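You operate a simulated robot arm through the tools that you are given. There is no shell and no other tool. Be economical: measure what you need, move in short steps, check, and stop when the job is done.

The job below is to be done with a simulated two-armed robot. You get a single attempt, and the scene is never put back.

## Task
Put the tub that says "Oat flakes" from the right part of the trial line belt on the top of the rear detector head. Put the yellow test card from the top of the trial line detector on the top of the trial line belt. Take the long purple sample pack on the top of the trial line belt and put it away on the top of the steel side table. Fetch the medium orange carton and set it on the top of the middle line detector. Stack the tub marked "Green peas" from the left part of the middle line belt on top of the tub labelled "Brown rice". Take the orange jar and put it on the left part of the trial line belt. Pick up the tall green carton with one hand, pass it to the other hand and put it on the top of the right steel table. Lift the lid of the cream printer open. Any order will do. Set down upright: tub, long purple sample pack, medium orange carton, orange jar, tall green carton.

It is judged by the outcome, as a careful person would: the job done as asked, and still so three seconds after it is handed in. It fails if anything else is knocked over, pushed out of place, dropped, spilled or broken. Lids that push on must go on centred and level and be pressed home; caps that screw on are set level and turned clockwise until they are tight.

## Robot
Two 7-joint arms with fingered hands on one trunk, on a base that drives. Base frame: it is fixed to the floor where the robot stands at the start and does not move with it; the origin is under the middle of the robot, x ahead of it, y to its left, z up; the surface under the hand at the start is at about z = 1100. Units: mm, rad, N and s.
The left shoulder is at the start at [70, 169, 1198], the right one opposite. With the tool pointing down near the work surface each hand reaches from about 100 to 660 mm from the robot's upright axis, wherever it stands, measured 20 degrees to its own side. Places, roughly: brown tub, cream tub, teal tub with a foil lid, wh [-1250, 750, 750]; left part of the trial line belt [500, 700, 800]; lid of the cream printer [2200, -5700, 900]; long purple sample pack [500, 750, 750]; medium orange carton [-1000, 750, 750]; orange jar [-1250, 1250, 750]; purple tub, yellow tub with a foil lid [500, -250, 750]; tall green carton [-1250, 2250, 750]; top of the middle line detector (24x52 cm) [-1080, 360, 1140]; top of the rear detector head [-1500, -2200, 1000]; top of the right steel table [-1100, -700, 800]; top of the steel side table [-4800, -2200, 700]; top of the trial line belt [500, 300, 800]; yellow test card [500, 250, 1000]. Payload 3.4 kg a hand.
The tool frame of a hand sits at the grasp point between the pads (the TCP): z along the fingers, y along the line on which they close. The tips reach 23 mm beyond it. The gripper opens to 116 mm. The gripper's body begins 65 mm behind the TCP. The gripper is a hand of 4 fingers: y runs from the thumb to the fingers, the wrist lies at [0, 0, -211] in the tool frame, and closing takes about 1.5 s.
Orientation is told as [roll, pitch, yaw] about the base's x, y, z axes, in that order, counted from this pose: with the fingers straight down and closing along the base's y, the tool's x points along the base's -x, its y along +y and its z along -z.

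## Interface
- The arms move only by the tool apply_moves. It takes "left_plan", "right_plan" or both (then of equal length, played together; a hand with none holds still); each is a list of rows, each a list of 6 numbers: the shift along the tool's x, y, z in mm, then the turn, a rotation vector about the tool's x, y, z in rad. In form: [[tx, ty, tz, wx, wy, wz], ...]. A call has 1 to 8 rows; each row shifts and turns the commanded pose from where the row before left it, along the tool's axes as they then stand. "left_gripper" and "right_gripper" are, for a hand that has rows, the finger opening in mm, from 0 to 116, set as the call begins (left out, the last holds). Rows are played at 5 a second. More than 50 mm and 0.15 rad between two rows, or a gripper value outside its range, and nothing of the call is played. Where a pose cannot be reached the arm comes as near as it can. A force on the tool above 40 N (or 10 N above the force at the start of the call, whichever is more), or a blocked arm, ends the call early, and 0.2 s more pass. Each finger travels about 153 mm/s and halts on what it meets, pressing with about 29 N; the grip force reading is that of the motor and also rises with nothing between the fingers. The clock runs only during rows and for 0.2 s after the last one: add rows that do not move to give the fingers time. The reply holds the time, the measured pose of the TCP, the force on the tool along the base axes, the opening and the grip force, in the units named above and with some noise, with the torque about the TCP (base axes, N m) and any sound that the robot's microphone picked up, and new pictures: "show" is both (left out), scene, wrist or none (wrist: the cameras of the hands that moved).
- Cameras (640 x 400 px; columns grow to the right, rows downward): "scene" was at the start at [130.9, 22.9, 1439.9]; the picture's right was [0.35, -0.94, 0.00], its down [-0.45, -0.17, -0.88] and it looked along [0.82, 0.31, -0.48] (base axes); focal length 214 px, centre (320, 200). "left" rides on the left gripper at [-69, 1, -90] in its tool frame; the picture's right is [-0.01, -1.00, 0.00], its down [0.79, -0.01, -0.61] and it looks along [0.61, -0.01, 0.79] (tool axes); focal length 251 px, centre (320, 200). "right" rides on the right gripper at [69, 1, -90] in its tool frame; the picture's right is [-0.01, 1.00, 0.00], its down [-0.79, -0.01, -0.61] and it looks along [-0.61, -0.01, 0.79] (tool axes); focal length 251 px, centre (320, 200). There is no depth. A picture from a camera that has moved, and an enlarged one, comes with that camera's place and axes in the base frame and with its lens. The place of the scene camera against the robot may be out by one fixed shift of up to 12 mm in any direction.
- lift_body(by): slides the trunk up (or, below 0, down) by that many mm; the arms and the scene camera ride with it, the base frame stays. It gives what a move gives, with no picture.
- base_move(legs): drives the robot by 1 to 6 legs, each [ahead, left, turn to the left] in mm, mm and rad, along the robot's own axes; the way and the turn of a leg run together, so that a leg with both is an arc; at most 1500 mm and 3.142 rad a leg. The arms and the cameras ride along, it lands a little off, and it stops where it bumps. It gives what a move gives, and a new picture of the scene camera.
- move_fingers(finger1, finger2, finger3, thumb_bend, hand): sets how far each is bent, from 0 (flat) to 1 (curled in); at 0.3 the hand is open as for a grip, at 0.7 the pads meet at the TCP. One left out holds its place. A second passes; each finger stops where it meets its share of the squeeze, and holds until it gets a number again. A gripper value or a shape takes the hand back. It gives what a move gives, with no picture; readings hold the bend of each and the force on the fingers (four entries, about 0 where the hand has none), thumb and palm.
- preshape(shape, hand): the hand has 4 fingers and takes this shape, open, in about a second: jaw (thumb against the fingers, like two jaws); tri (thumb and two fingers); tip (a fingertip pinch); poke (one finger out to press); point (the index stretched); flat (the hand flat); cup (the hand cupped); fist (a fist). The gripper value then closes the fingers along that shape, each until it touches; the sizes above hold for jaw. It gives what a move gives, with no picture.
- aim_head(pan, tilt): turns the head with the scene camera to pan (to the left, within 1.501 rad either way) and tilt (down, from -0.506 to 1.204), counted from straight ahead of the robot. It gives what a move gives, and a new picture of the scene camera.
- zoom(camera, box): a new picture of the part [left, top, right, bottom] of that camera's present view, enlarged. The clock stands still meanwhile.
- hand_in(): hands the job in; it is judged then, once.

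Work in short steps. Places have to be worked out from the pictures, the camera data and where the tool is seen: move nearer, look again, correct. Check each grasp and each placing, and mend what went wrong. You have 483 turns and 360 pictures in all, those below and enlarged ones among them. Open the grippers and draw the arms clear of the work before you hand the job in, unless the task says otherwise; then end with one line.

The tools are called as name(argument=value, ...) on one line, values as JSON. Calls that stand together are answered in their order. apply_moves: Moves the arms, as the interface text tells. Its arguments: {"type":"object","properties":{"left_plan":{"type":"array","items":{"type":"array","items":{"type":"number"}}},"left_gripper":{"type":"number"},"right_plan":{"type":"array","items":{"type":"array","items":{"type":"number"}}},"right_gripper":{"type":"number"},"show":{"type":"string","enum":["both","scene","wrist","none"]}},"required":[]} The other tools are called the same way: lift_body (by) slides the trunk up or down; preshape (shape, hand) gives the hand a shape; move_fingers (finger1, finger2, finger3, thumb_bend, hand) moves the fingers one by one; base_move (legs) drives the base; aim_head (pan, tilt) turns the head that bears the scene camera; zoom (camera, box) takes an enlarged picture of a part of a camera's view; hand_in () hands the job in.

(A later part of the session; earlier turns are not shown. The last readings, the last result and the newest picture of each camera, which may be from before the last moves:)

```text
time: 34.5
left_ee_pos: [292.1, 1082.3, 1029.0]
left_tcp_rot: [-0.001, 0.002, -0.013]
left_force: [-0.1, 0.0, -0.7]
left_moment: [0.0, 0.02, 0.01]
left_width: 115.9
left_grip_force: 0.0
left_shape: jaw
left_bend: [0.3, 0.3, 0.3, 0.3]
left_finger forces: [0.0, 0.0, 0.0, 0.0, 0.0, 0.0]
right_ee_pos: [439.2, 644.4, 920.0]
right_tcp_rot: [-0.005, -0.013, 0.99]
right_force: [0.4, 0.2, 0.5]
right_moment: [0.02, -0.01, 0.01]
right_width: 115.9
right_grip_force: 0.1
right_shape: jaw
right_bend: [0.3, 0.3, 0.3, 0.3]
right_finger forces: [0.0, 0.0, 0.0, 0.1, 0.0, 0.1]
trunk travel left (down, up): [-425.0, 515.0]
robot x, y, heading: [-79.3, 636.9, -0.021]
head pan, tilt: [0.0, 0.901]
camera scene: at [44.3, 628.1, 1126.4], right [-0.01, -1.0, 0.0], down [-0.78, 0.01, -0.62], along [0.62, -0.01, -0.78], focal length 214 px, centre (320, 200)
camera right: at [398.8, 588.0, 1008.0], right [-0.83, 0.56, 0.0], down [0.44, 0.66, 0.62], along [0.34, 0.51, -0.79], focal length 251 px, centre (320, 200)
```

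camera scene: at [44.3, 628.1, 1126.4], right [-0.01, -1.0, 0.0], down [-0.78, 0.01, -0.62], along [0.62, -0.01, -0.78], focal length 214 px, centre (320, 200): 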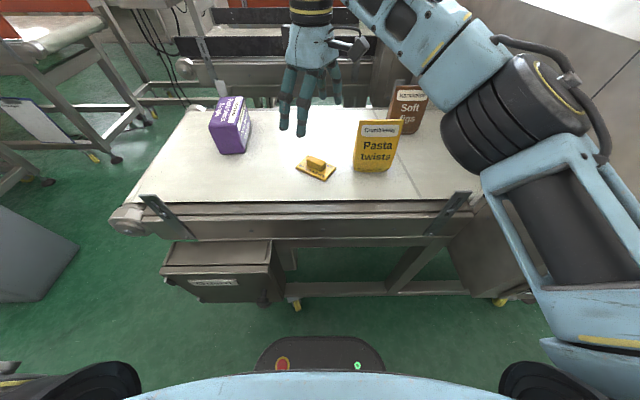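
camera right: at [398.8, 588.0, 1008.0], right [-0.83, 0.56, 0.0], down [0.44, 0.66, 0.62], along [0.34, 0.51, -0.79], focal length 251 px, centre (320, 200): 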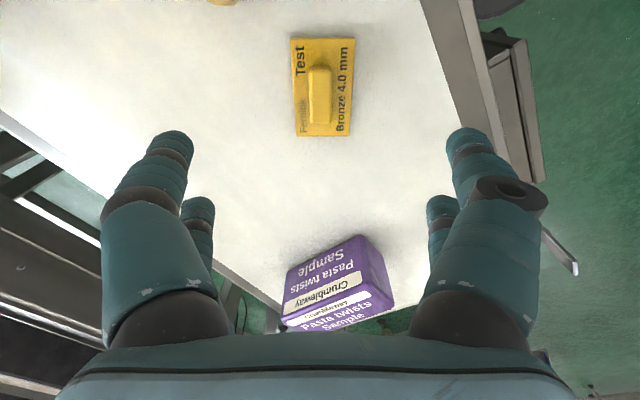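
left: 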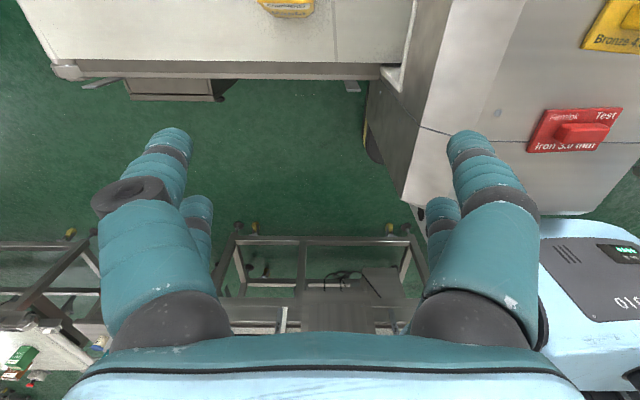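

Card is down flat and clear. Now I look at the purple pack more closely.

zoom(camera="scene", box=[160, 60, 340, 180])

apply_moves(left_plan=[[-40, -15, 0, 0, 0, 0], [-40, -15, 0, 0, 0, 0], [-40, -15, 0, 0, 0, 0], [-20, 0, 0, 0, 0, 0], [0, 0, 0, 0, 0, 0]], show="wrist")

```text
3.33 times, centred on (250, 120) of scene
camera zoom: at [44.3, 628.1, 1126.4], right [-0.01, -1.0, 0.0], down [-0.78, 0.01, -0.62], along [0.62, -0.01, -0.78], focal length 715 px, centre (553, 467)
```

zoom: 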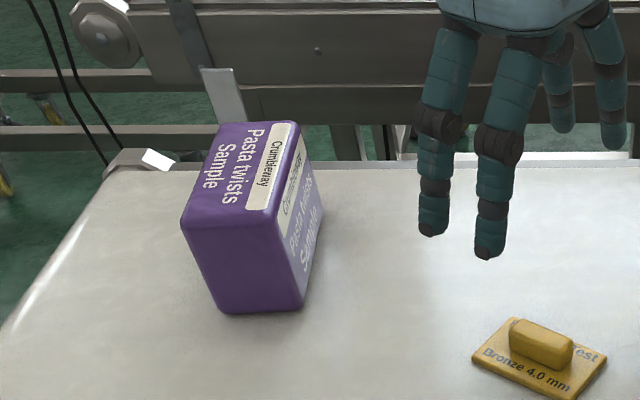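

```text
time: 35.7
left_ee_pos: [430.9, 1035.4, 1027.2]
left_tcp_rot: [0.0, -0.004, -0.013]
left_force: [-0.1, -0.3, 0.6]
left_moment: [-0.01, 0.0, -0.01]
left_width: 115.9
left_grip_force: 0.0
left_shape: jaw
left_bend: [0.3, 0.3, 0.3, 0.3]
left_finger forces: [0.0, 0.1, 0.0, 0.1, 0.1, 0.0]
right_ee_pos: [437.1, 644.5, 919.3]
right_tcp_rot: [-0.005, -0.013, 0.99]
right_force: [0.1, -0.2, 0.0]
right_moment: [0.02, 0.03, 0.0]
right_width: 115.9
right_grip_force: 0.2
right_shape: jaw
right_bend: [0.3, 0.3, 0.3, 0.3]
right_finger forces: [0.0, 0.0, 0.0, 0.0, 0.0, 0.0]
trunk travel left (down, up): [-425.0, 515.0]
robot x, y, heading: [-77.0, 641.6, -0.019]
head pan, tilt: [0.0, 0.901]
camera left: at [497.2, 1035.8, 1117.8], right [0.0, -1.0, 0.0], down [-0.8, 0.0, 0.6], along [-0.6, 0.0, -0.8], focal length 251 px, centre (320, 200)
```

left: 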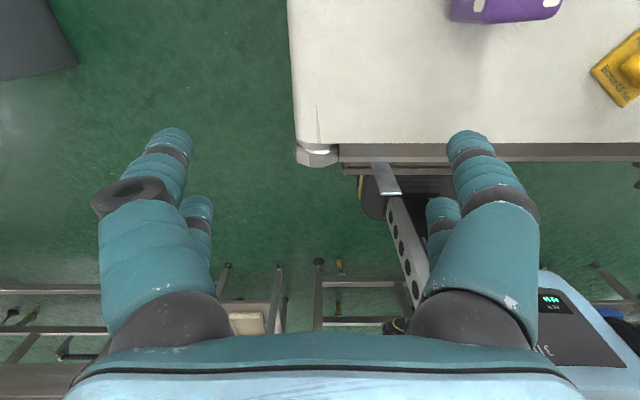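

The pack lies along x from about 497 to 632, y 824–883, top at ~836. It's slightly beyond reach, so I first pull the right arm in (and unwind its yaw), then drive a bit ahead.

apply_moves(right_plan=[[34, 21, -20, 0, 0, 0.14], [24, 28, -20, 0, 0, 0.14], [20, 30, -20, 0, 0, 0.14], [0, 0, -20, 0, 0, 0.14], [0, 0, -20, 0, 0, 0.14], [0, 0, 0, 0, 0, 0.14], [0, 0, 0, 0, 0, 0.14]], show="scene")

```text
time: 37.3
left_ee_pos: [430.7, 1035.9, 1027.3]
left_tcp_rot: [-0.001, -0.004, -0.015]
left_force: [-0.8, -0.9, 0.3]
left_moment: [-0.04, -0.01, 0.0]
left_width: 116.3
left_grip_force: 0.1
left_shape: jaw
left_bend: [0.3, 0.3, 0.3, 0.3]
left_finger forces: [0.1, 0.0, 0.0, 0.0, 0.0, 0.0]
right_ee_pos: [327.0, 635.3, 1018.1]
right_tcp_rot: [0.007, -0.009, 0.007]
right_force: [0.0, -0.2, -0.2]
right_moment: [0.02, 0.02, 0.0]
right_width: 116.3
right_grip_force: 0.0
right_shape: jaw
right_bend: [0.3, 0.3, 0.3, 0.3]
right_finger forces: [0.0, 0.0, 0.1, 0.0, 0.1, 0.1]
trunk travel left (down, up): [-425.0, 515.0]
robot x, y, heading: [-75.7, 637.2, -0.01]
head pan, tilt: [0.0, 0.901]
camera scene: at [43.7, 628.3, 1126.5], right [-0.01, -1.0, 0.0], down [-0.78, 0.01, -0.62], along [0.62, -0.01, -0.78], focal length 214 px, centre (320, 200)
```

scene: 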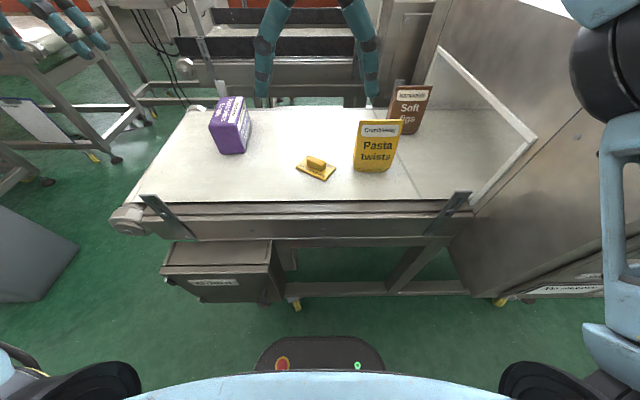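

Right arm is out of the way. Drive ahead and a bit left.

base_move(legs=[[70, 0, 0]])

```text
time: 38.3
left_ee_pos: [497.9, 1035.8, 1027.0]
left_tcp_rot: [0.0, -0.001, -0.014]
left_force: [0.3, 0.3, -0.3]
left_moment: [-0.02, 0.02, 0.01]
left_width: 115.9
left_grip_force: 0.1
left_shape: jaw
left_bend: [0.3, 0.3, 0.3, 0.3]
left_finger forces: [0.0, 0.1, 0.1, 0.1, 0.2, 0.0]
right_ee_pos: [396.5, 635.2, 1018.5]
right_tcp_rot: [0.008, -0.008, 0.012]
right_force: [-0.6, 0.8, -0.1]
right_moment: [0.02, 0.02, 0.03]
right_width: 116.0
right_grip_force: 0.1
right_shape: jaw
right_bend: [0.3, 0.3, 0.3, 0.3]
right_finger forces: [0.1, 0.0, 0.1, 0.1, 0.0, 0.0]
trunk travel left (down, up): [-425.0, 515.0]
robot x, y, heading: [-6.3, 639.4, -0.014]
head pan, tilt: [0.0, 0.901]
camera scene: at [113.2, 627.2, 1126.3], right [-0.01, -1.0, 0.0], down [-0.78, 0.01, -0.62], along [0.62, -0.01, -0.78], focal length 214 px, centre (320, 200)
```

scene: 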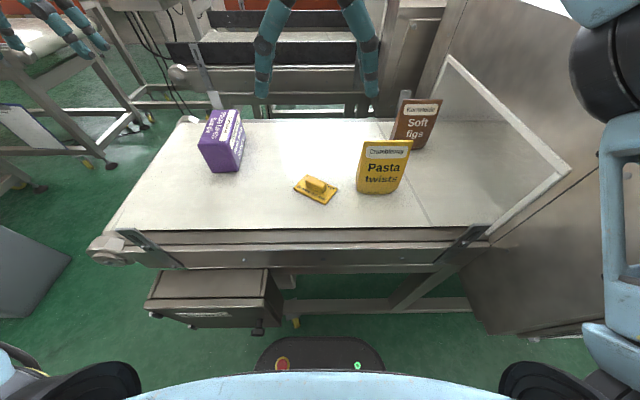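

Now bring the left hand above the pack.

apply_moves(left_plan=[[-12, -37, 18, 0, 0, 0], [-12, -37, 18, 0, 0, 0], [-12, -37, 18, 0, 0, 0], [-13, -36, 18, 0, 0, 0], [-13, -35, 18, 0, 0, 0], [0, 0, 0, 0, 0, 0]])

```text
time: 39.7
left_ee_pos: [545.8, 879.9, 923.6]
left_tcp_rot: [0.002, -0.004, -0.011]
left_force: [0.3, -0.3, 0.5]
left_moment: [0.05, 0.01, 0.03]
left_width: 115.6
left_grip_force: 0.1
left_shape: jaw
left_bend: [0.3, 0.3, 0.3, 0.3]
left_finger forces: [0.0, 0.0, 0.0, 0.0, 0.1, 0.1]
left hand out of reach, approached as far as the arm can: row 4, 5
right_ee_pos: [396.6, 636.1, 1018.4]
right_tcp_rot: [0.009, -0.008, 0.01]
right_force: [0.5, -0.3, -0.6]
right_moment: [0.03, -0.01, -0.02]
right_width: 115.7
right_grip_force: 0.0
right_shape: jaw
right_bend: [0.3, 0.3, 0.3, 0.3]
right_finger forces: [0.1, 0.0, 0.0, 0.0, 0.1, 0.0]
trunk travel left (down, up): [-425.0, 515.0]
robot x, y, heading: [-10.6, 638.2, -0.014]
head pan, tilt: [0.0, 0.901]
camera scene: at [112.1, 627.2, 1126.5], right [-0.01, -1.0, 0.0], down [-0.78, 0.01, -0.62], along [0.62, -0.01, -0.78], focal length 214 px, centre (320, 200)
camera left: at [613.5, 881.4, 1014.2], right [0.0, -1.0, 0.0], down [-0.8, 0.0, 0.6], along [-0.6, 0.0, -0.8], focal length 251 px, centre (320, 200)
```

scene: 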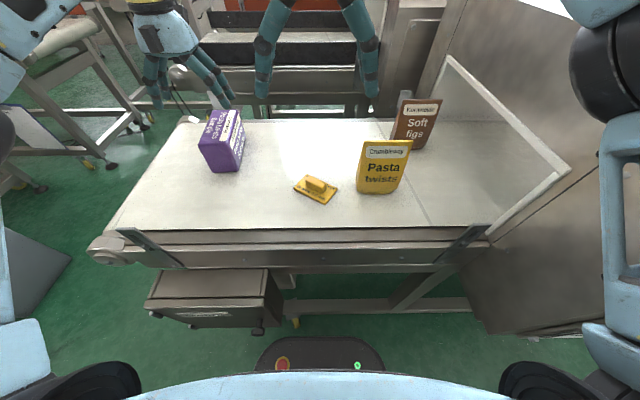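
left: 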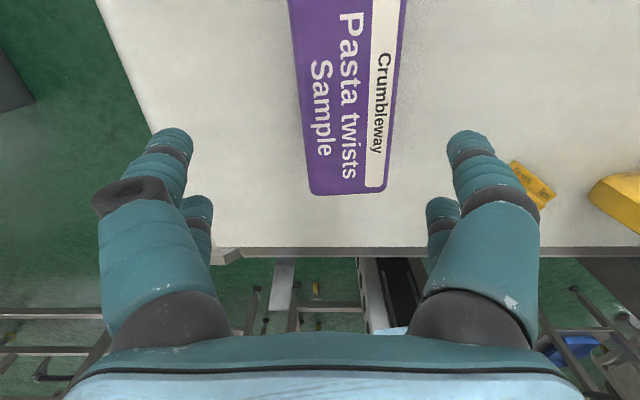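

The pack's centreline is at y≈856. I shift the hand there while descending (reach improves lower down).

apply_moves(left_plan=[[0, 0, 20, 0, 0, 0], [-4, -12, 15, 0, 0, 0], [-5, -12, 5, 0, 0, 0], [0, 0, 0, 0, 0, 0]], show="wrist")

```text
time: 40.7
left_ee_pos: [553.0, 858.7, 883.9]
left_tcp_rot: [0.001, -0.007, -0.013]
left_force: [-0.4, -0.6, -0.2]
left_moment: [-0.02, -0.02, 0.0]
left_width: 115.8
left_grip_force: 0.1
left_shape: jaw
left_bend: [0.3, 0.3, 0.3, 0.3]
left_finger forces: [0.1, 0.0, 0.1, 0.0, 0.1, 0.1]
left hand out of reach, approached as far as the arm can: row 3
right_ee_pos: [395.9, 637.3, 1019.6]
right_tcp_rot: [0.01, -0.01, 0.012]
right_force: [0.6, -0.7, -0.3]
right_moment: [0.0, -0.01, -0.01]
right_width: 116.0
right_grip_force: 0.1
right_shape: jaw
right_bend: [0.3, 0.3, 0.3, 0.3]
right_finger forces: [0.0, 0.0, 0.0, 0.1, 0.0, 0.0]
trunk travel left (down, up): [-425.0, 515.0]
robot x, y, heading: [-10.5, 637.5, -0.015]
head pan, tilt: [0.0, 0.901]
camera left: at [618.6, 859.2, 974.8], right [0.0, -1.0, 0.0], down [-0.8, 0.0, 0.6], along [-0.6, 0.0, -0.8], focal length 251 px, centre (320, 200)
```

left: 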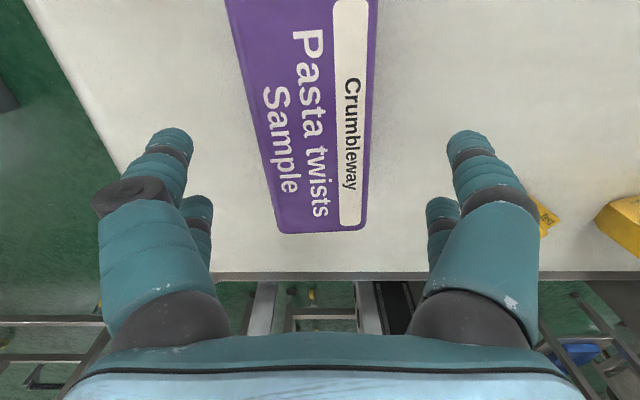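

Centred; slight yaw 0.065. I descend to TCP z≈805 and then close.

apply_moves(left_plan=[[0, 4, 20, 0, 0, -0.06], [0, 0, 20, 0, 0, 0], [0, 0, 20, 0, 0, 0], [0, 0, 18, 0, 0, 0], [0, 0, 0, 0, 0, 0]], show="wrist")

apply_moves(left_plan=[[0, 0, 0, 0, 0, 0], [0, 0, 0, 0, 0, 0], [0, 0, 0, 0, 0, 0], [0, 0, 0, 0, 0, 0], [0, 0, 0, 0, 0, 0], [0, 0, 0, 0, 0, 0], [0, 0, 0, 0, 0, 0]], left_gripper=40, show="wrist")

```text
time: 41.9
left_ee_pos: [550.9, 862.1, 808.0]
left_tcp_rot: [0.0, -0.003, 0.048]
left_force: [0.3, 0.7, 0.0]
left_moment: [0.0, 0.02, -0.01]
left_width: 115.8
left_grip_force: 0.1
left_shape: jaw
left_bend: [0.3, 0.3, 0.3, 0.3]
left_finger forces: [0.1, 0.0, 0.1, 0.0, 0.0, 0.0]
right_ee_pos: [395.6, 636.6, 1018.7]
right_tcp_rot: [0.006, -0.007, 0.009]
right_force: [-0.8, 0.0, -0.8]
right_moment: [-0.01, 0.01, -0.02]
right_width: 115.9
right_grip_force: 0.0
right_shape: jaw
right_bend: [0.3, 0.3, 0.3, 0.3]
right_finger forces: [0.0, 0.0, 0.0, 0.1, 0.0, 0.0]
trunk travel left (down, up): [-425.0, 515.0]
robot x, y, heading: [-4.7, 637.6, -0.01]
head pan, tilt: [0.0, 0.901]
camera left: at [617.2, 866.9, 897.2], right [0.06, -1.0, 0.0], down [-0.8, -0.05, 0.6], along [-0.6, -0.03, -0.8], focal length 251 px, centre (320, 200)
```

left: 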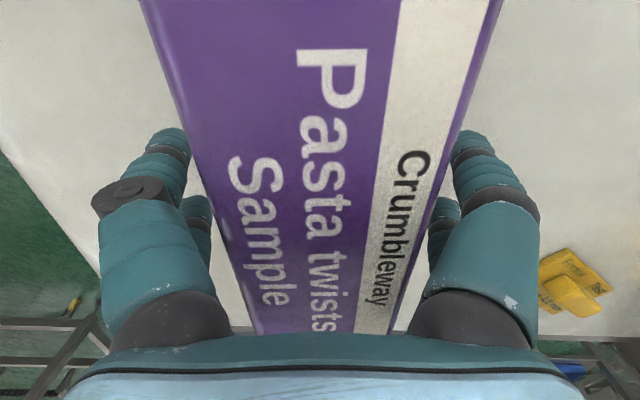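

```text
time: 43.5
left_ee_pos: [549.3, 862.8, 806.6]
left_tcp_rot: [0.0, -0.004, 0.049]
left_force: [0.0, -0.3, 0.3]
left_moment: [-0.01, 0.0, 0.0]
left_width: 58.9
left_grip_force: 29.6
left_shape: jaw
left_bend: [0.72, 0.72, 0.72, 0.75]
left_finger forces: [26.4, 26.5, 26.3, 0.0, 26.6, 0.0]
right_ee_pos: [396.0, 637.4, 1017.9]
right_tcp_rot: [0.007, -0.009, 0.01]
right_force: [-0.7, 0.4, 0.3]
right_moment: [0.01, -0.02, 0.0]
right_width: 115.7
right_grip_force: 0.1
right_shape: jaw
right_bend: [0.3, 0.3, 0.3, 0.3]
right_finger forces: [0.0, 0.1, 0.1, 0.1, 0.1, 0.1]
trunk travel left (down, up): [-425.0, 515.0]
robot x, y, heading: [-10.2, 638.4, -0.015]
head pan, tilt: [0.0, 0.901]
camera left: at [617.4, 866.9, 897.1], right [0.06, -1.0, 0.0], down [-0.8, -0.04, 0.6], along [-0.6, -0.03, -0.8], focal length 251 px, centre (320, 200)
```

left: 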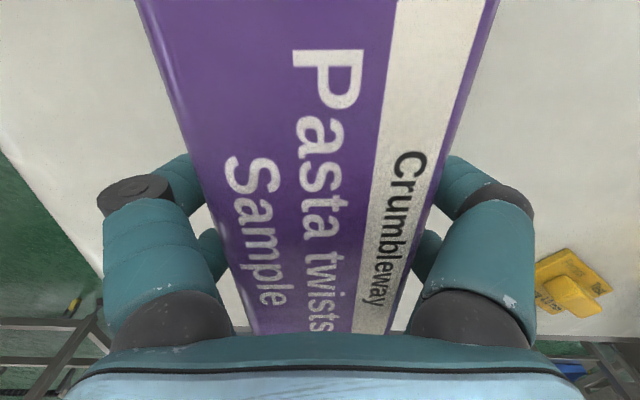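

Pack gripped (59 mm). I lift with the trunk, then back away and check.

lift_body(by=280)

base_move(legs=[[-250, 0, 0]])

```text
time: 46.4
left_ee_pos: [551.5, 861.6, 1087.0]
left_tcp_rot: [-0.002, -0.004, 0.049]
left_force: [-0.7, 0.3, -2.4]
left_moment: [-0.01, 0.05, -0.03]
left_width: 58.9
left_grip_force: 29.0
left_shape: jaw
left_bend: [0.72, 0.72, 0.72, 0.75]
left_finger forces: [26.4, 26.5, 26.3, 0.0, 26.5, 0.0]
right_ee_pos: [397.2, 636.3, 1297.8]
right_tcp_rot: [0.008, -0.009, 0.01]
right_force: [-0.1, -0.7, 1.0]
right_moment: [-0.01, -0.01, 0.02]
right_width: 115.7
right_grip_force: 0.1
right_shape: jaw
right_bend: [0.3, 0.3, 0.3, 0.3]
right_finger forces: [0.1, 0.0, 0.0, 0.1, 0.0, 0.0]
trunk travel left (down, up): [-705.0, 235.0]
robot x, y, heading: [-6.5, 638.4, -0.018]
head pan, tilt: [0.0, 0.901]
```

```text
time: 48.2
left_ee_pos: [298.3, 866.4, 1085.5]
left_tcp_rot: [-0.001, -0.002, 0.049]
left_force: [0.7, 0.5, -3.3]
left_moment: [0.0, 0.03, -0.01]
left_width: 58.8
left_grip_force: 29.6
left_shape: jaw
left_bend: [0.72, 0.72, 0.72, 0.75]
left_finger forces: [26.4, 26.6, 26.3, 0.0, 26.4, 0.0]
right_ee_pos: [143.5, 640.1, 1298.7]
right_tcp_rot: [0.008, -0.007, 0.011]
right_force: [-0.3, -0.4, 0.8]
right_moment: [-0.01, -0.02, 0.01]
right_width: 115.9
right_grip_force: 0.1
right_shape: jaw
right_bend: [0.3, 0.3, 0.3, 0.3]
right_finger forces: [0.0, 0.1, 0.0, 0.0, 0.1, 0.0]
trunk travel left (down, up): [-705.0, 235.0]
robot x, y, heading: [-264.2, 641.5, -0.012]
head pan, tilt: [0.0, 0.901]
camera scene: at [-139.8, 631.2, 1406.2], right [-0.01, -1.0, 0.0], down [-0.78, 0.01, -0.62], along [0.62, -0.01, -0.78], focal length 214 px, centre (320, 200)
```

scene: 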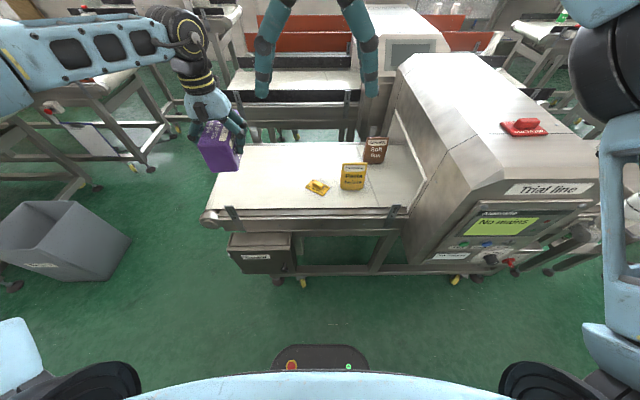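

The pack is held upright. I tuck the left arm in and up so the pack clears everything while driving.

apply_moves(left_plan=[[31, 14, -29, 0, 0, 0], [31, 14, -29, 0, 0, 0], [31, 14, -29, 0, 0, 0], [31, 14, -29, 0, 0, 0], [31, 14, -29, 0, 0, 0], [31, 14, -29, 0, 0, 0], [31, 14, -29, 0, 0, 0], [0, 0, 0, 0, 0, 0]], show="none")

base_move(legs=[[0, -1000, 0]])

aim_head(pan=-0.1, tilt=0.7)

```text
time: 50.0
left_ee_pos: [73.2, 952.1, 1290.3]
left_tcp_rot: [0.0, -0.001, 0.047]
left_force: [0.5, 0.1, -2.9]
left_moment: [0.0, 0.04, 0.03]
left_width: 58.9
left_grip_force: 29.2
left_shape: jaw
left_bend: [0.72, 0.72, 0.72, 0.75]
left_finger forces: [26.4, 26.4, 26.4, 0.1, 26.6, 0.0]
right_ee_pos: [143.4, 640.2, 1297.1]
right_tcp_rot: [0.006, -0.01, 0.011]
right_force: [-0.2, 0.7, -0.9]
right_moment: [0.01, 0.03, 0.01]
right_width: 115.8
right_grip_force: 0.0
right_shape: jaw
right_bend: [0.3, 0.3, 0.3, 0.3]
right_finger forces: [0.0, 0.0, 0.0, 0.1, 0.0, 0.0]
trunk travel left (down, up): [-705.0, 235.0]
robot x, y, heading: [-262.3, 639.2, -0.014]
head pan, tilt: [0.0, 0.901]
```

```text
time: 55.2
left_ee_pos: [55.3, -58.4, 1289.7]
left_tcp_rot: [-0.002, -0.003, 0.025]
left_force: [-0.4, -0.5, -2.6]
left_moment: [-0.06, 0.01, 0.0]
left_width: 59.0
left_grip_force: 28.9
left_shape: jaw
left_bend: [0.72, 0.72, 0.72, 0.75]
left_finger forces: [26.4, 26.5, 26.5, 0.1, 26.6, 0.0]
right_ee_pos: [117.7, -372.9, 1298.9]
right_tcp_rot: [0.007, -0.009, -0.009]
right_force: [0.5, -0.7, 0.6]
right_moment: [0.01, 0.0, 0.01]
right_width: 115.6
right_grip_force: 0.1
right_shape: jaw
right_bend: [0.3, 0.3, 0.3, 0.3]
right_finger forces: [0.1, 0.0, 0.1, 0.1, 0.0, 0.0]
trunk travel left (down, up): [-705.0, 235.0]
robot x, y, heading: [-287.4, -367.6, -0.033]
head pan, tilt: [0.0, 0.901]
camera scene: at [-166.0, -376.2, 1406.4], right [-0.03, -1.0, 0.0], down [-0.78, 0.03, -0.62], along [0.62, -0.02, -0.78], focal length 214 px, centre (320, 200)
```

scene: 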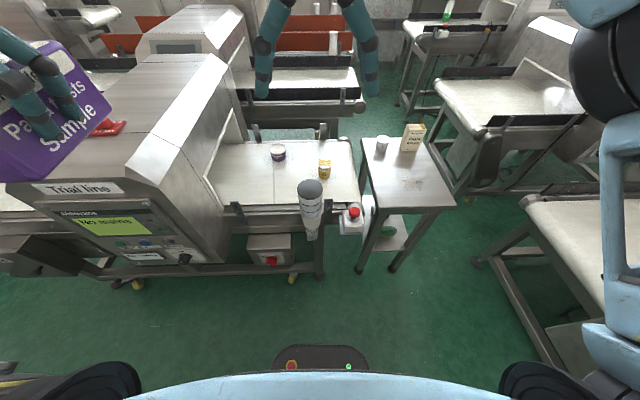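

```text
time: 55.9
left_ee_pos: [56.3, -59.2, 1290.2]
left_tcp_rot: [-0.001, -0.002, 0.028]
left_force: [-0.1, -0.5, -2.2]
left_moment: [-0.01, 0.03, 0.02]
left_width: 59.1
left_grip_force: 29.5
left_shape: jaw
left_bend: [0.72, 0.72, 0.72, 0.75]
left_finger forces: [26.5, 26.5, 26.3, 0.0, 26.6, 0.0]
right_ee_pos: [117.7, -374.6, 1299.4]
right_tcp_rot: [0.007, -0.01, -0.011]
right_force: [0.8, -0.8, 0.0]
right_moment: [0.03, -0.02, 0.01]
right_width: 116.0
right_grip_force: 0.1
right_shape: jaw
right_bend: [0.3, 0.3, 0.3, 0.3]
right_finger forces: [0.1, 0.1, 0.0, 0.0, 0.0, 0.0]
trunk travel left (down, up): [-705.0, 235.0]
robot x, y, heading: [-288.4, -363.6, -0.038]
head pan, tilt: [-0.099, 0.7]
camera scene: at [-157.3, -385.8, 1422.5], right [-0.13, -0.99, 0.0], down [-0.64, 0.09, -0.76], along [0.76, -0.1, -0.64], focal length 214 px, centre (320, 200)
```

scene: 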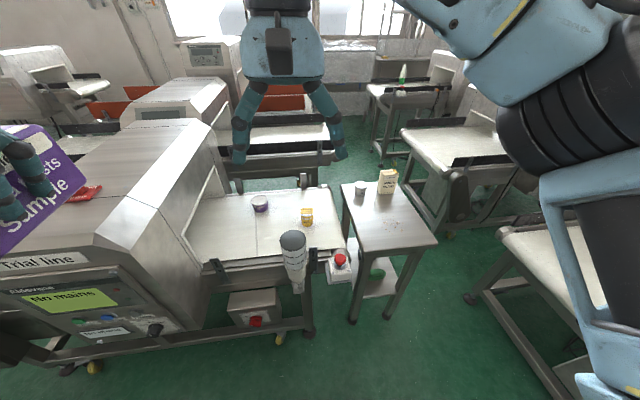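

I zoom on the two tubs to read the labels.

zoom(camera="scene", box=[220, 170, 360, 260])

```text
4.44 times, centred on (290, 215) of scene
camera zoom: at [-157.3, -385.8, 1422.5], right [-0.13, -0.99, 0.0], down [-0.64, 0.09, -0.76], along [0.76, -0.1, -0.64], focal length 953 px, centre (453, 133)
```

zoom: 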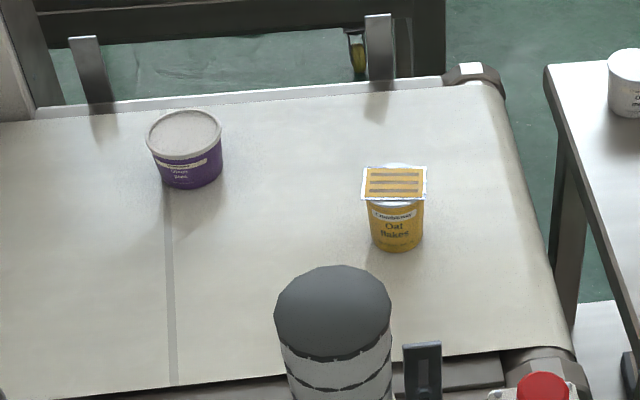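

The yellow tub is "Oat flakes", about at [493, -415], height ~66 mm. I drive up to the right belt.

base_move(legs=[[0, 0, 0.038], [250, 60, 0]])

```text
time: 58.2
left_ee_pos: [295.1, 8.2, 1289.5]
left_tcp_rot: [-0.001, -0.004, 0.055]
left_force: [0.1, -0.8, -1.8]
left_moment: [-0.01, 0.04, 0.03]
left_width: 58.9
left_grip_force: 29.0
left_shape: jaw
left_bend: [0.72, 0.72, 0.72, 0.75]
left_finger forces: [26.5, 26.5, 26.4, 0.1, 26.6, 0.0]
right_ee_pos: [364.7, -304.7, 1299.1]
right_tcp_rot: [0.007, -0.012, 0.016]
right_force: [0.2, -0.5, 0.0]
right_moment: [-0.01, 0.01, -0.03]
right_width: 115.8
right_grip_force: 0.0
right_shape: jaw
right_bend: [0.3, 0.3, 0.3, 0.3]
right_finger forces: [0.0, 0.1, 0.1, 0.1, 0.0, 0.0]
trunk travel left (down, up): [-705.0, 235.0]
robot x, y, heading: [-39.5, -301.1, -0.015]
head pan, tilt: [-0.099, 0.7]
camera scene: at [90.0, -323.6, 1422.8], right [-0.11, -0.99, 0.0], down [-0.64, 0.07, -0.77], along [0.76, -0.08, -0.64], focal length 214 px, centre (320, 200)
```

scene: 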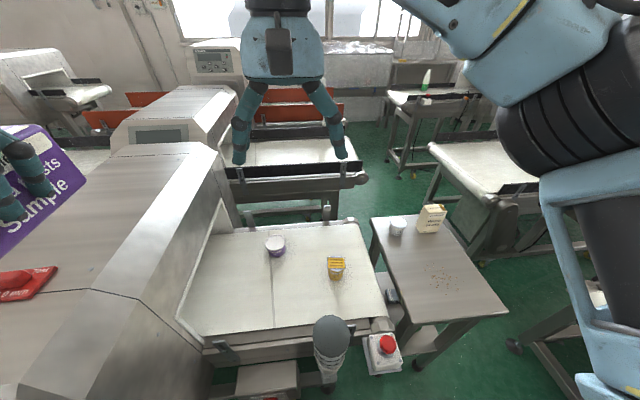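

Right hand to above the tub at about [485, -416, 1000].

apply_moves(right_plan=[[-15, -14, 37, 0, 0, 0], [-15, -14, 37, 0, 0, 0], [-15, -14, 37, 0, 0, 0], [-15, -14, 37, 0, 0, 0], [-15, -14, 37, 0, 0, 0], [-15, -14, 37, 0, 0, 0], [-15, -14, 37, 0, 0, 0], [-15, -13, 37, 0, 0, 0]])

```text
time: 60.0
left_ee_pos: [297.2, 8.7, 1289.3]
left_tcp_rot: [0.003, 0.0, 0.055]
left_force: [0.7, -0.2, -1.7]
left_moment: [0.0, 0.03, -0.01]
left_width: 58.9
left_grip_force: 28.5
left_shape: jaw
left_bend: [0.72, 0.72, 0.72, 0.75]
left_finger forces: [26.5, 26.6, 26.4, 0.0, 26.7, 0.0]
right_ee_pos: [492.4, -411.1, 1001.4]
right_tcp_rot: [0.009, -0.009, 0.018]
right_force: [0.8, 0.6, -0.2]
right_moment: [-0.02, 0.03, 0.02]
right_width: 116.1
right_grip_force: 0.0
right_shape: jaw
right_bend: [0.3, 0.3, 0.3, 0.3]
right_finger forces: [0.0, 0.0, 0.0, 0.1, 0.0, 0.0]
trunk travel left (down, up): [-705.0, 235.0]
robot x, y, heading: [-37.8, -305.1, -0.01]
head pan, tilt: [-0.099, 0.7]
camera scene: at [92.6, -323.7, 1422.5], right [-0.11, -0.99, 0.0], down [-0.64, 0.07, -0.76], along [0.76, -0.08, -0.64], focal length 214 px, centre (320, 200)
camera right: at [422.6, -410.6, 1091.1], right [-0.01, 1.0, 0.01], down [0.79, 0.0, 0.61], along [0.61, 0.01, -0.79], focal length 251 px, centre (320, 200)
```

scene: 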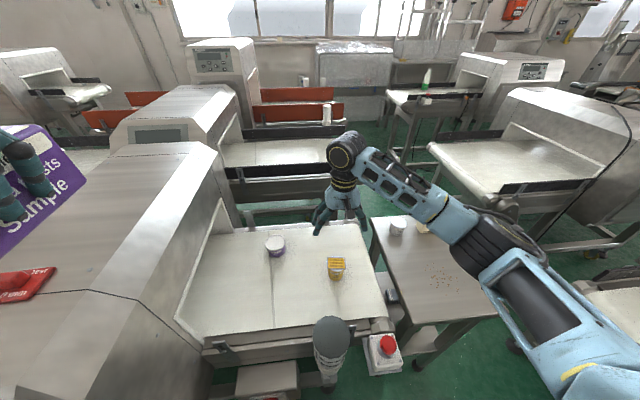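
right: 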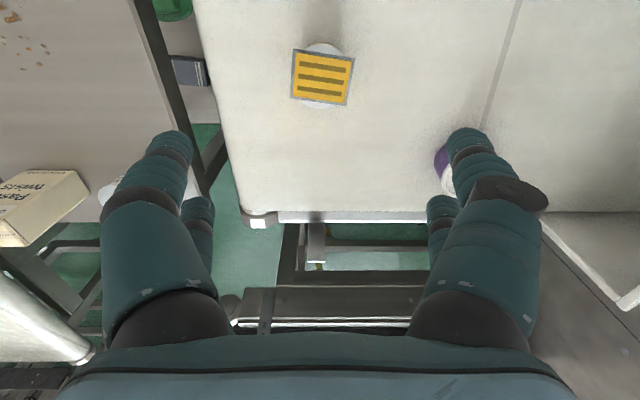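

Lid centre is at about [477, -405]. I descend to z≈870 while correcting and look again.

apply_moves(right_plan=[[15, 5, 40, 0, 0, 0], [0, 0, 45, 0, 0, 0], [0, 0, 45, 0, 0, 0], [0, 0, 0, 0, 0, 0]], show="wrist")

```text
time: 61.0
left_ee_pos: [295.3, 8.9, 1289.1]
left_tcp_rot: [0.0, -0.005, 0.054]
left_force: [0.0, 0.5, -1.9]
left_moment: [0.03, 0.02, -0.01]
left_width: 58.7
left_grip_force: 28.2
left_shape: jaw
left_bend: [0.72, 0.72, 0.72, 0.75]
left_finger forces: [26.6, 26.5, 26.5, 0.1, 26.6, 0.1]
right_ee_pos: [478.4, -407.2, 874.2]
right_tcp_rot: [0.006, -0.009, 0.018]
right_force: [-0.2, 0.4, 0.3]
right_moment: [0.01, 0.01, -0.03]
right_width: 115.9
right_grip_force: 0.2
right_shape: jaw
right_bend: [0.3, 0.3, 0.3, 0.3]
right_finger forces: [0.0, 0.1, 0.1, 0.0, 0.1, 0.0]
trunk travel left (down, up): [-705.0, 235.0]
robot x, y, heading: [-38.2, -305.3, -0.01]
head pan, tilt: [-0.099, 0.7]
camera right: at [407.3, -407.2, 962.9], right [-0.01, 1.0, 0.01], down [0.79, 0.0, 0.61], along [0.61, 0.01, -0.79], focal length 251 px, centre (320, 200)
```

right: 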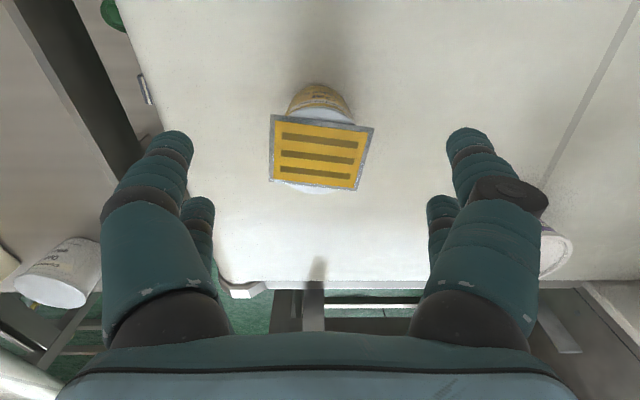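

Lid top z≈826 confirmed. I descend around the tub to TCP z≈800 and grip.

apply_moves(right_plan=[[0, 2, 25, 0, 0, 0], [0, 0, 25, 0, 0, 0], [0, 0, 24, 0, 0, 0], [0, 0, 0, 0, 0, 0]], show="wrist")

apply_moves(right_plan=[[0, 0, 0, 0, 0, 0], [0, 0, 0, 0, 0, 0], [0, 0, 0, 0, 0, 0], [0, 0, 0, 0, 0, 0], [0, 0, 0, 0, 0, 0], [0, 0, 0, 0, 0, 0]], right_gripper=35, show="wrist")

```text
time: 62.0
left_ee_pos: [296.4, 9.0, 1289.2]
left_tcp_rot: [0.002, -0.004, 0.054]
left_force: [0.2, 1.0, -2.8]
left_moment: [-0.01, 0.01, 0.01]
left_width: 58.9
left_grip_force: 28.9
left_shape: jaw
left_bend: [0.72, 0.72, 0.72, 0.75]
left_finger forces: [26.5, 26.5, 26.4, 0.0, 26.6, 0.1]
right_ee_pos: [480.3, -401.8, 799.1]
right_tcp_rot: [0.007, -0.01, 0.016]
right_force: [0.0, -0.6, 0.7]
right_moment: [-0.01, 0.01, 0.0]
right_width: 115.8
right_grip_force: 0.1
right_shape: jaw
right_bend: [0.3, 0.3, 0.3, 0.3]
right_finger forces: [0.0, 0.1, 0.0, 0.1, 0.0, 0.0]
trunk travel left (down, up): [-705.0, 235.0]
robot x, y, heading: [-42.3, -305.7, -0.004]
head pan, tilt: [-0.099, 0.7]
camera right: at [410.4, -402.0, 888.8], right [-0.01, 1.0, 0.01], down [0.79, 0.0, 0.61], along [0.61, 0.01, -0.79], focal length 251 px, centre (320, 200)
```

right: 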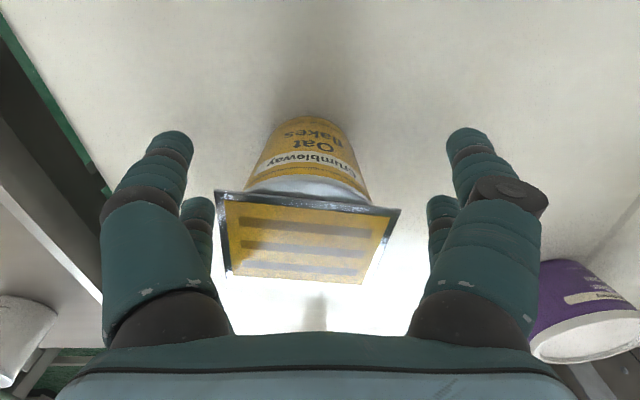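

```text
time: 63.4
left_ee_pos: [296.5, 8.9, 1288.7]
left_tcp_rot: [0.0, -0.003, 0.052]
left_force: [-0.3, -0.3, -2.5]
left_moment: [0.01, 0.01, 0.01]
left_width: 59.0
left_grip_force: 29.0
left_shape: jaw
left_bend: [0.72, 0.72, 0.72, 0.75]
left_finger forces: [26.5, 26.6, 26.4, 0.0, 26.6, 0.0]
right_ee_pos: [480.2, -403.1, 800.1]
right_tcp_rot: [0.008, -0.008, 0.014]
right_force: [0.1, 0.0, -1.9]
right_moment: [-0.02, -0.02, -0.03]
right_width: 31.6
right_grip_force: 29.0
right_shape: jaw
right_bend: [0.73, 0.73, 0.73, 0.78]
right_finger forces: [28.4, 27.6, 26.2, 0.0, 25.4, 0.0]
trunk travel left (down, up): [-705.0, 235.0]
robot x, y, heading: [-38.2, -306.3, -0.011]
head pan, tilt: [-0.099, 0.7]
camera right: at [410.5, -402.0, 888.9], right [-0.01, 1.0, 0.01], down [0.79, 0.0, 0.61], along [0.61, 0.01, -0.79], focal length 251 px, centre (320, 200)
```

right: 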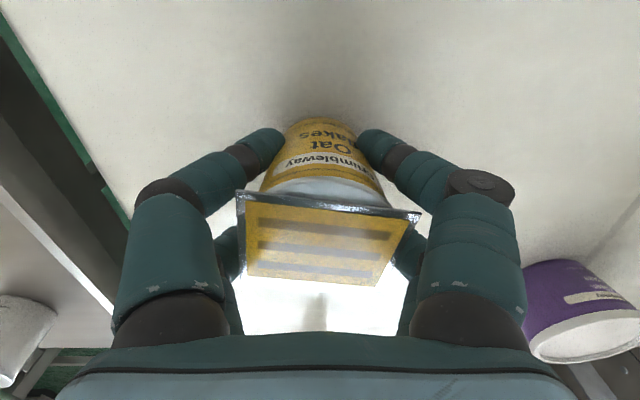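

The tub is cradled between both finger pairs. I lift 100 mm and check.

apply_moves(right_plan=[[0, 0, -15, 0, 0, 0], [0, 0, -25, 0, 0, 0], [0, 0, -40, 0, 0, 0], [0, 0, -45, 0, 0, 0], [0, 0, -45, 0, 0, 0], [0, 0, -45, 0, 0, 0], [0, 0, 0, 0, 0, 0]], show="wrist")

```text
time: 65.0
left_ee_pos: [296.2, 8.8, 1289.5]
left_tcp_rot: [-0.001, -0.003, 0.054]
left_force: [0.0, -0.2, -2.0]
left_moment: [0.01, 0.06, 0.02]
left_width: 59.0
left_grip_force: 29.0
left_shape: jaw
left_bend: [0.72, 0.72, 0.72, 0.75]
left_finger forces: [26.5, 26.5, 26.5, 0.0, 26.6, 0.0]
right_ee_pos: [473.8, -403.3, 1013.9]
right_tcp_rot: [0.007, -0.009, 0.018]
right_force: [0.0, -0.6, -1.8]
right_moment: [0.03, -0.03, -0.01]
right_width: 31.1
right_grip_force: 29.2
right_shape: jaw
right_bend: [0.73, 0.73, 0.73, 0.78]
right_finger forces: [30.3, 30.1, 28.2, 0.1, 27.6, 0.1]
trunk travel left (down, up): [-705.0, 235.0]
robot x, y, heading: [-38.0, -305.1, -0.01]
head pan, tilt: [-0.099, 0.7]
camera right: at [403.0, -403.3, 1103.3], right [-0.01, 1.0, 0.01], down [0.79, 0.0, 0.61], along [0.61, 0.01, -0.79], focal length 251 px, centre (320, 200)
```

right: 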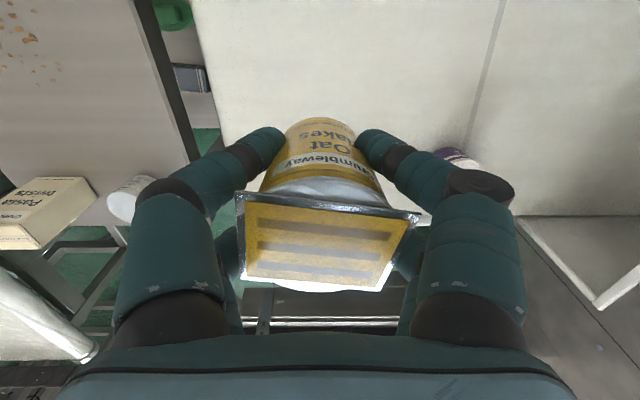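

Tub held well. I tuck the right arm, back away and turn right to view the rear area.

apply_moves(right_plan=[[25, 8, -40, 0, 0, 0], [25, 8, -40, 0, 0, 0], [25, 8, -40, 0, 0, 0], [25, 8, -40, 0, 0, 0], [25, 8, -40, 0, 0, 0], [20, 0, -20, 0, 0, 0]], show="none")

base_move(legs=[[-420, 0, 0], [0, 0, -1.57]])

aim_head(pan=0.0, tilt=0.35)

```text
time: 66.4
left_ee_pos: [296.6, 7.7, 1289.3]
left_tcp_rot: [0.0, -0.003, 0.055]
left_force: [0.4, -0.3, -2.6]
left_moment: [-0.02, 0.03, 0.0]
left_width: 58.9
left_grip_force: 28.8
left_shape: jaw
left_bend: [0.72, 0.72, 0.72, 0.75]
left_finger forces: [26.5, 26.5, 26.5, 0.0, 26.6, 0.0]
right_ee_pos: [329.4, -367.0, 1234.4]
right_tcp_rot: [0.007, -0.008, 0.018]
right_force: [0.1, -0.4, -1.4]
right_moment: [0.0, -0.04, -0.02]
right_width: 30.6
right_grip_force: 28.8
right_shape: jaw
right_bend: [0.73, 0.74, 0.73, 0.78]
right_finger forces: [31.4, 31.3, 29.7, 0.0, 29.2, 0.0]
trunk travel left (down, up): [-705.0, 235.0]
robot x, y, heading: [-37.4, -308.6, -0.006]
head pan, tilt: [-0.099, 0.7]
```

```text
time: 72.7
left_ee_pos: [-135.6, -629.4, 1289.3]
left_tcp_rot: [-0.001, -0.005, -1.488]
left_force: [0.9, -0.2, -2.7]
left_moment: [0.03, -0.01, 0.0]
left_width: 58.4
left_grip_force: 29.6
left_shape: jaw
left_bend: [0.72, 0.72, 0.72, 0.75]
left_finger forces: [26.2, 26.3, 26.2, 0.0, 26.4, 0.1]
right_ee_pos: [-508.7, -675.2, 1233.6]
right_tcp_rot: [0.006, -0.008, -1.525]
right_force: [0.0, 0.4, -2.2]
right_moment: [0.0, -0.01, 0.02]
right_width: 30.3
right_grip_force: 29.1
right_shape: jaw
right_bend: [0.73, 0.74, 0.73, 0.78]
right_finger forces: [30.9, 31.1, 29.5, 0.0, 29.0, 0.1]
trunk travel left (down, up): [-705.0, 235.0]
robot x, y, heading: [-458.7, -305.2, -1.544]
head pan, tilt: [-0.099, 0.7]
camera scene: at [-467.2, -448.2, 1422.6], right [-1.0, 0.08, 0.0], down [0.05, 0.64, -0.76], along [-0.06, -0.76, -0.64], focal length 214 px, centre (320, 200)
```

scene: 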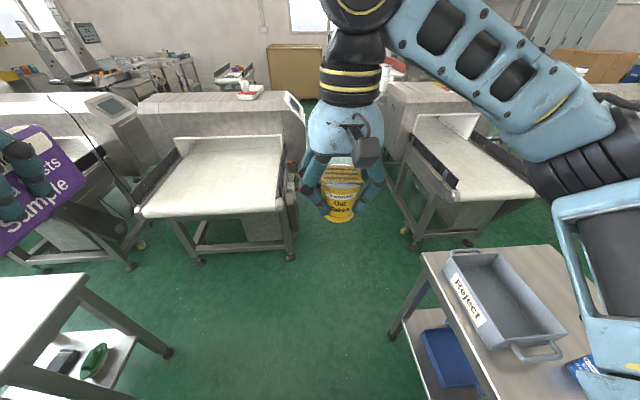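

```text
time: 73.6
left_ee_pos: [-134.8, -629.2, 1289.8]
left_tcp_rot: [0.001, -0.003, -1.486]
left_force: [-0.6, -0.3, -2.9]
left_moment: [0.05, 0.03, -0.01]
left_width: 58.5
left_grip_force: 28.5
left_shape: jaw
left_bend: [0.72, 0.72, 0.72, 0.75]
left_finger forces: [26.3, 26.3, 26.3, 0.1, 26.3, 0.0]
right_ee_pos: [-508.7, -674.1, 1232.6]
right_tcp_rot: [0.007, -0.008, -1.526]
right_force: [-0.4, -0.3, -0.8]
right_moment: [-0.02, -0.01, -0.01]
right_width: 30.3
right_grip_force: 29.1
right_shape: jaw
right_bend: [0.73, 0.74, 0.73, 0.78]
right_finger forces: [31.0, 31.1, 29.6, 0.0, 29.0, 0.0]
trunk travel left (down, up): [-705.0, 235.0]
robot x, y, heading: [-457.3, -306.3, -1.545]
head pan, tilt: [0.0, 0.351]
camera scene: at [-458.9, -456.7, 1453.9], right [-1.0, -0.02, 0.0], down [-0.01, 0.34, -0.94], along [0.02, -0.94, -0.34], focal length 214 px, centre (320, 200)
```

scene: 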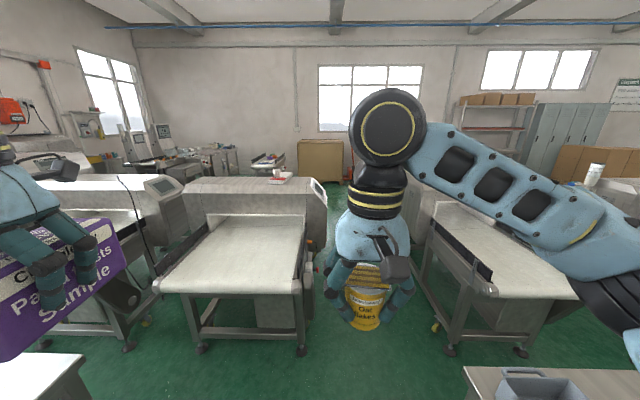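

The rear detector head is to the right of the corridor ahead. I raise the trunk for clearance and drive down the corridor (x≈-720).

lift_body(by=150)

base_move(legs=[[0, -240, -0.025], [1000, 0, 0]])

aim_head(pan=-0.9, tilt=0.5)

```text
time: 75.3
left_ee_pos: [-134.0, -630.2, 1439.7]
left_tcp_rot: [0.002, -0.004, -1.487]
left_force: [0.9, -1.0, -1.6]
left_moment: [0.0, 0.01, 0.02]
left_width: 58.4
left_grip_force: 28.9
left_shape: jaw
left_bend: [0.72, 0.72, 0.72, 0.75]
left_finger forces: [26.3, 26.3, 26.3, 0.0, 26.4, 0.1]
right_ee_pos: [-508.3, -675.6, 1383.1]
right_tcp_rot: [0.007, -0.007, -1.526]
right_force: [0.8, 0.1, -1.6]
right_moment: [-0.02, -0.01, -0.01]
right_width: 30.5
right_grip_force: 28.9
right_shape: jaw
right_bend: [0.73, 0.74, 0.73, 0.78]
right_finger forces: [31.0, 31.1, 29.6, 0.0, 29.0, 0.0]
trunk travel left (down, up): [-855.0, 85.0]
robot x, y, heading: [-458.6, -307.7, -1.549]
head pan, tilt: [0.0, 0.351]
```

```text
time: 76.8
left_ee_pos: [-289.4, -641.8, 1441.8]
left_tcp_rot: [0.004, -0.006, -1.51]
left_force: [-1.2, 0.6, -2.7]
left_moment: [0.02, -0.02, 0.04]
left_width: 58.7
left_grip_force: 29.1
left_shape: jaw
left_bend: [0.72, 0.72, 0.72, 0.75]
left_finger forces: [26.6, 26.5, 26.5, 0.0, 26.7, 0.1]
right_ee_pos: [-664.7, -678.3, 1384.7]
right_tcp_rot: [0.01, -0.01, -1.547]
right_force: [0.0, 0.4, -0.4]
right_moment: [-0.03, -0.03, -0.02]
right_width: 30.4
right_grip_force: 29.2
right_shape: jaw
right_bend: [0.73, 0.74, 0.73, 0.78]
right_finger forces: [31.3, 31.2, 29.7, 0.0, 29.3, 0.0]
trunk travel left (down, up): [-855.0, 85.0]
robot x, y, heading: [-602.5, -314.5, -1.567]
head pan, tilt: [0.0, 0.351]
stopped in leg 1: the robot was blocked; the commanded pose is now the measured one
camera scene: at [-609.8, -460.0, 1604.7], right [-1.0, 0.0, 0.0], down [0.0, 0.34, -0.94], along [0.0, -0.94, -0.34], focal length 214 px, centre (320, 200)
```

scene: 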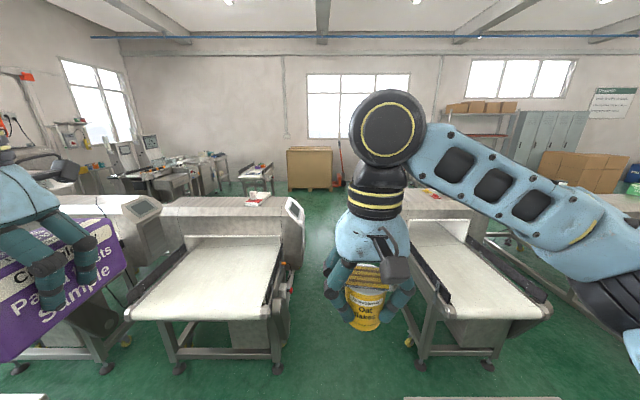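

```text
time: 78.0
left_ee_pos: [-284.8, -646.0, 1439.9]
left_tcp_rot: [0.0, -0.004, -1.509]
left_force: [0.3, 0.6, -2.7]
left_moment: [0.01, 0.01, -0.03]
left_width: 58.7
left_grip_force: 28.7
left_shape: jaw
left_bend: [0.72, 0.72, 0.72, 0.75]
left_finger forces: [26.6, 26.7, 26.5, 0.1, 26.7, 0.0]
right_ee_pos: [-658.7, -683.3, 1383.2]
right_tcp_rot: [0.007, -0.01, -1.546]
right_force: [0.3, -0.2, -2.0]
right_moment: [0.02, 0.01, 0.03]
right_width: 30.0
right_grip_force: 29.3
right_shape: jaw
right_bend: [0.73, 0.73, 0.73, 0.78]
right_finger forces: [31.4, 31.3, 29.8, 0.1, 29.2, 0.0]
trunk travel left (down, up): [-855.0, 85.0]
robot x, y, heading: [-603.3, -313.8, -1.576]
head pan, tilt: [-0.901, 0.499]
camera scene: at [-675.9, -429.8, 1590.5], right [-0.62, 0.78, 0.0], down [0.37, 0.3, -0.88], along [-0.69, -0.55, -0.48], focal length 214 px, centre (320, 200)
```

scene: 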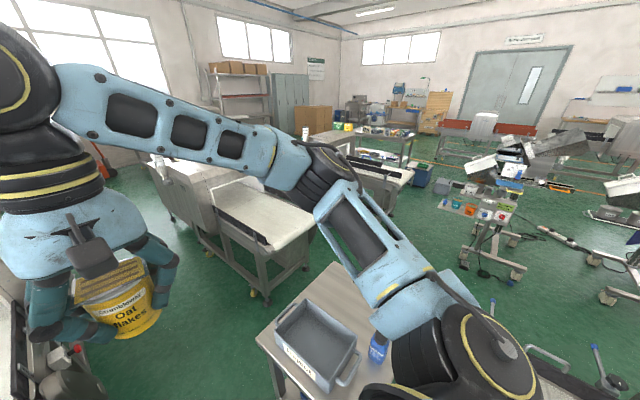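

The base was blocked on its right side. I look down to the right to see by what.

aim_head(pan=-1.5, tilt=1.0)

```text
time: 79.0
left_ee_pos: [-286.2, -647.0, 1438.4]
left_tcp_rot: [0.001, -0.003, -1.511]
left_force: [-0.1, 0.2, -3.9]
left_moment: [0.04, 0.0, 0.02]
left_width: 58.5
left_grip_force: 28.9
left_shape: jaw
left_bend: [0.72, 0.72, 0.72, 0.75]
left_finger forces: [26.7, 26.6, 26.6, 0.1, 26.7, 0.0]
right_ee_pos: [-660.5, -683.4, 1383.1]
right_tcp_rot: [0.007, -0.009, -1.545]
right_force: [0.1, 0.1, -2.3]
right_moment: [-0.02, 0.0, -0.03]
right_width: 30.0
right_grip_force: 28.8
right_shape: jaw
right_bend: [0.73, 0.73, 0.73, 0.78]
right_finger forces: [31.2, 31.3, 29.8, 0.0, 29.2, 0.0]
trunk travel left (down, up): [-855.0, 85.0]
robot x, y, heading: [-602.6, -317.3, -1.573]
head pan, tilt: [-1.499, 1.0]
camera scene: at [-675.6, -379.2, 1549.3], right [-0.07, 1.0, 0.0], down [0.84, 0.06, -0.54], along [-0.54, -0.04, -0.84], focal length 214 px, centre (320, 200)
```

scene: 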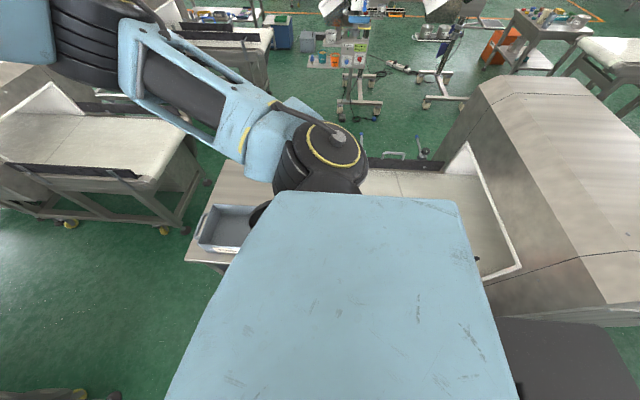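

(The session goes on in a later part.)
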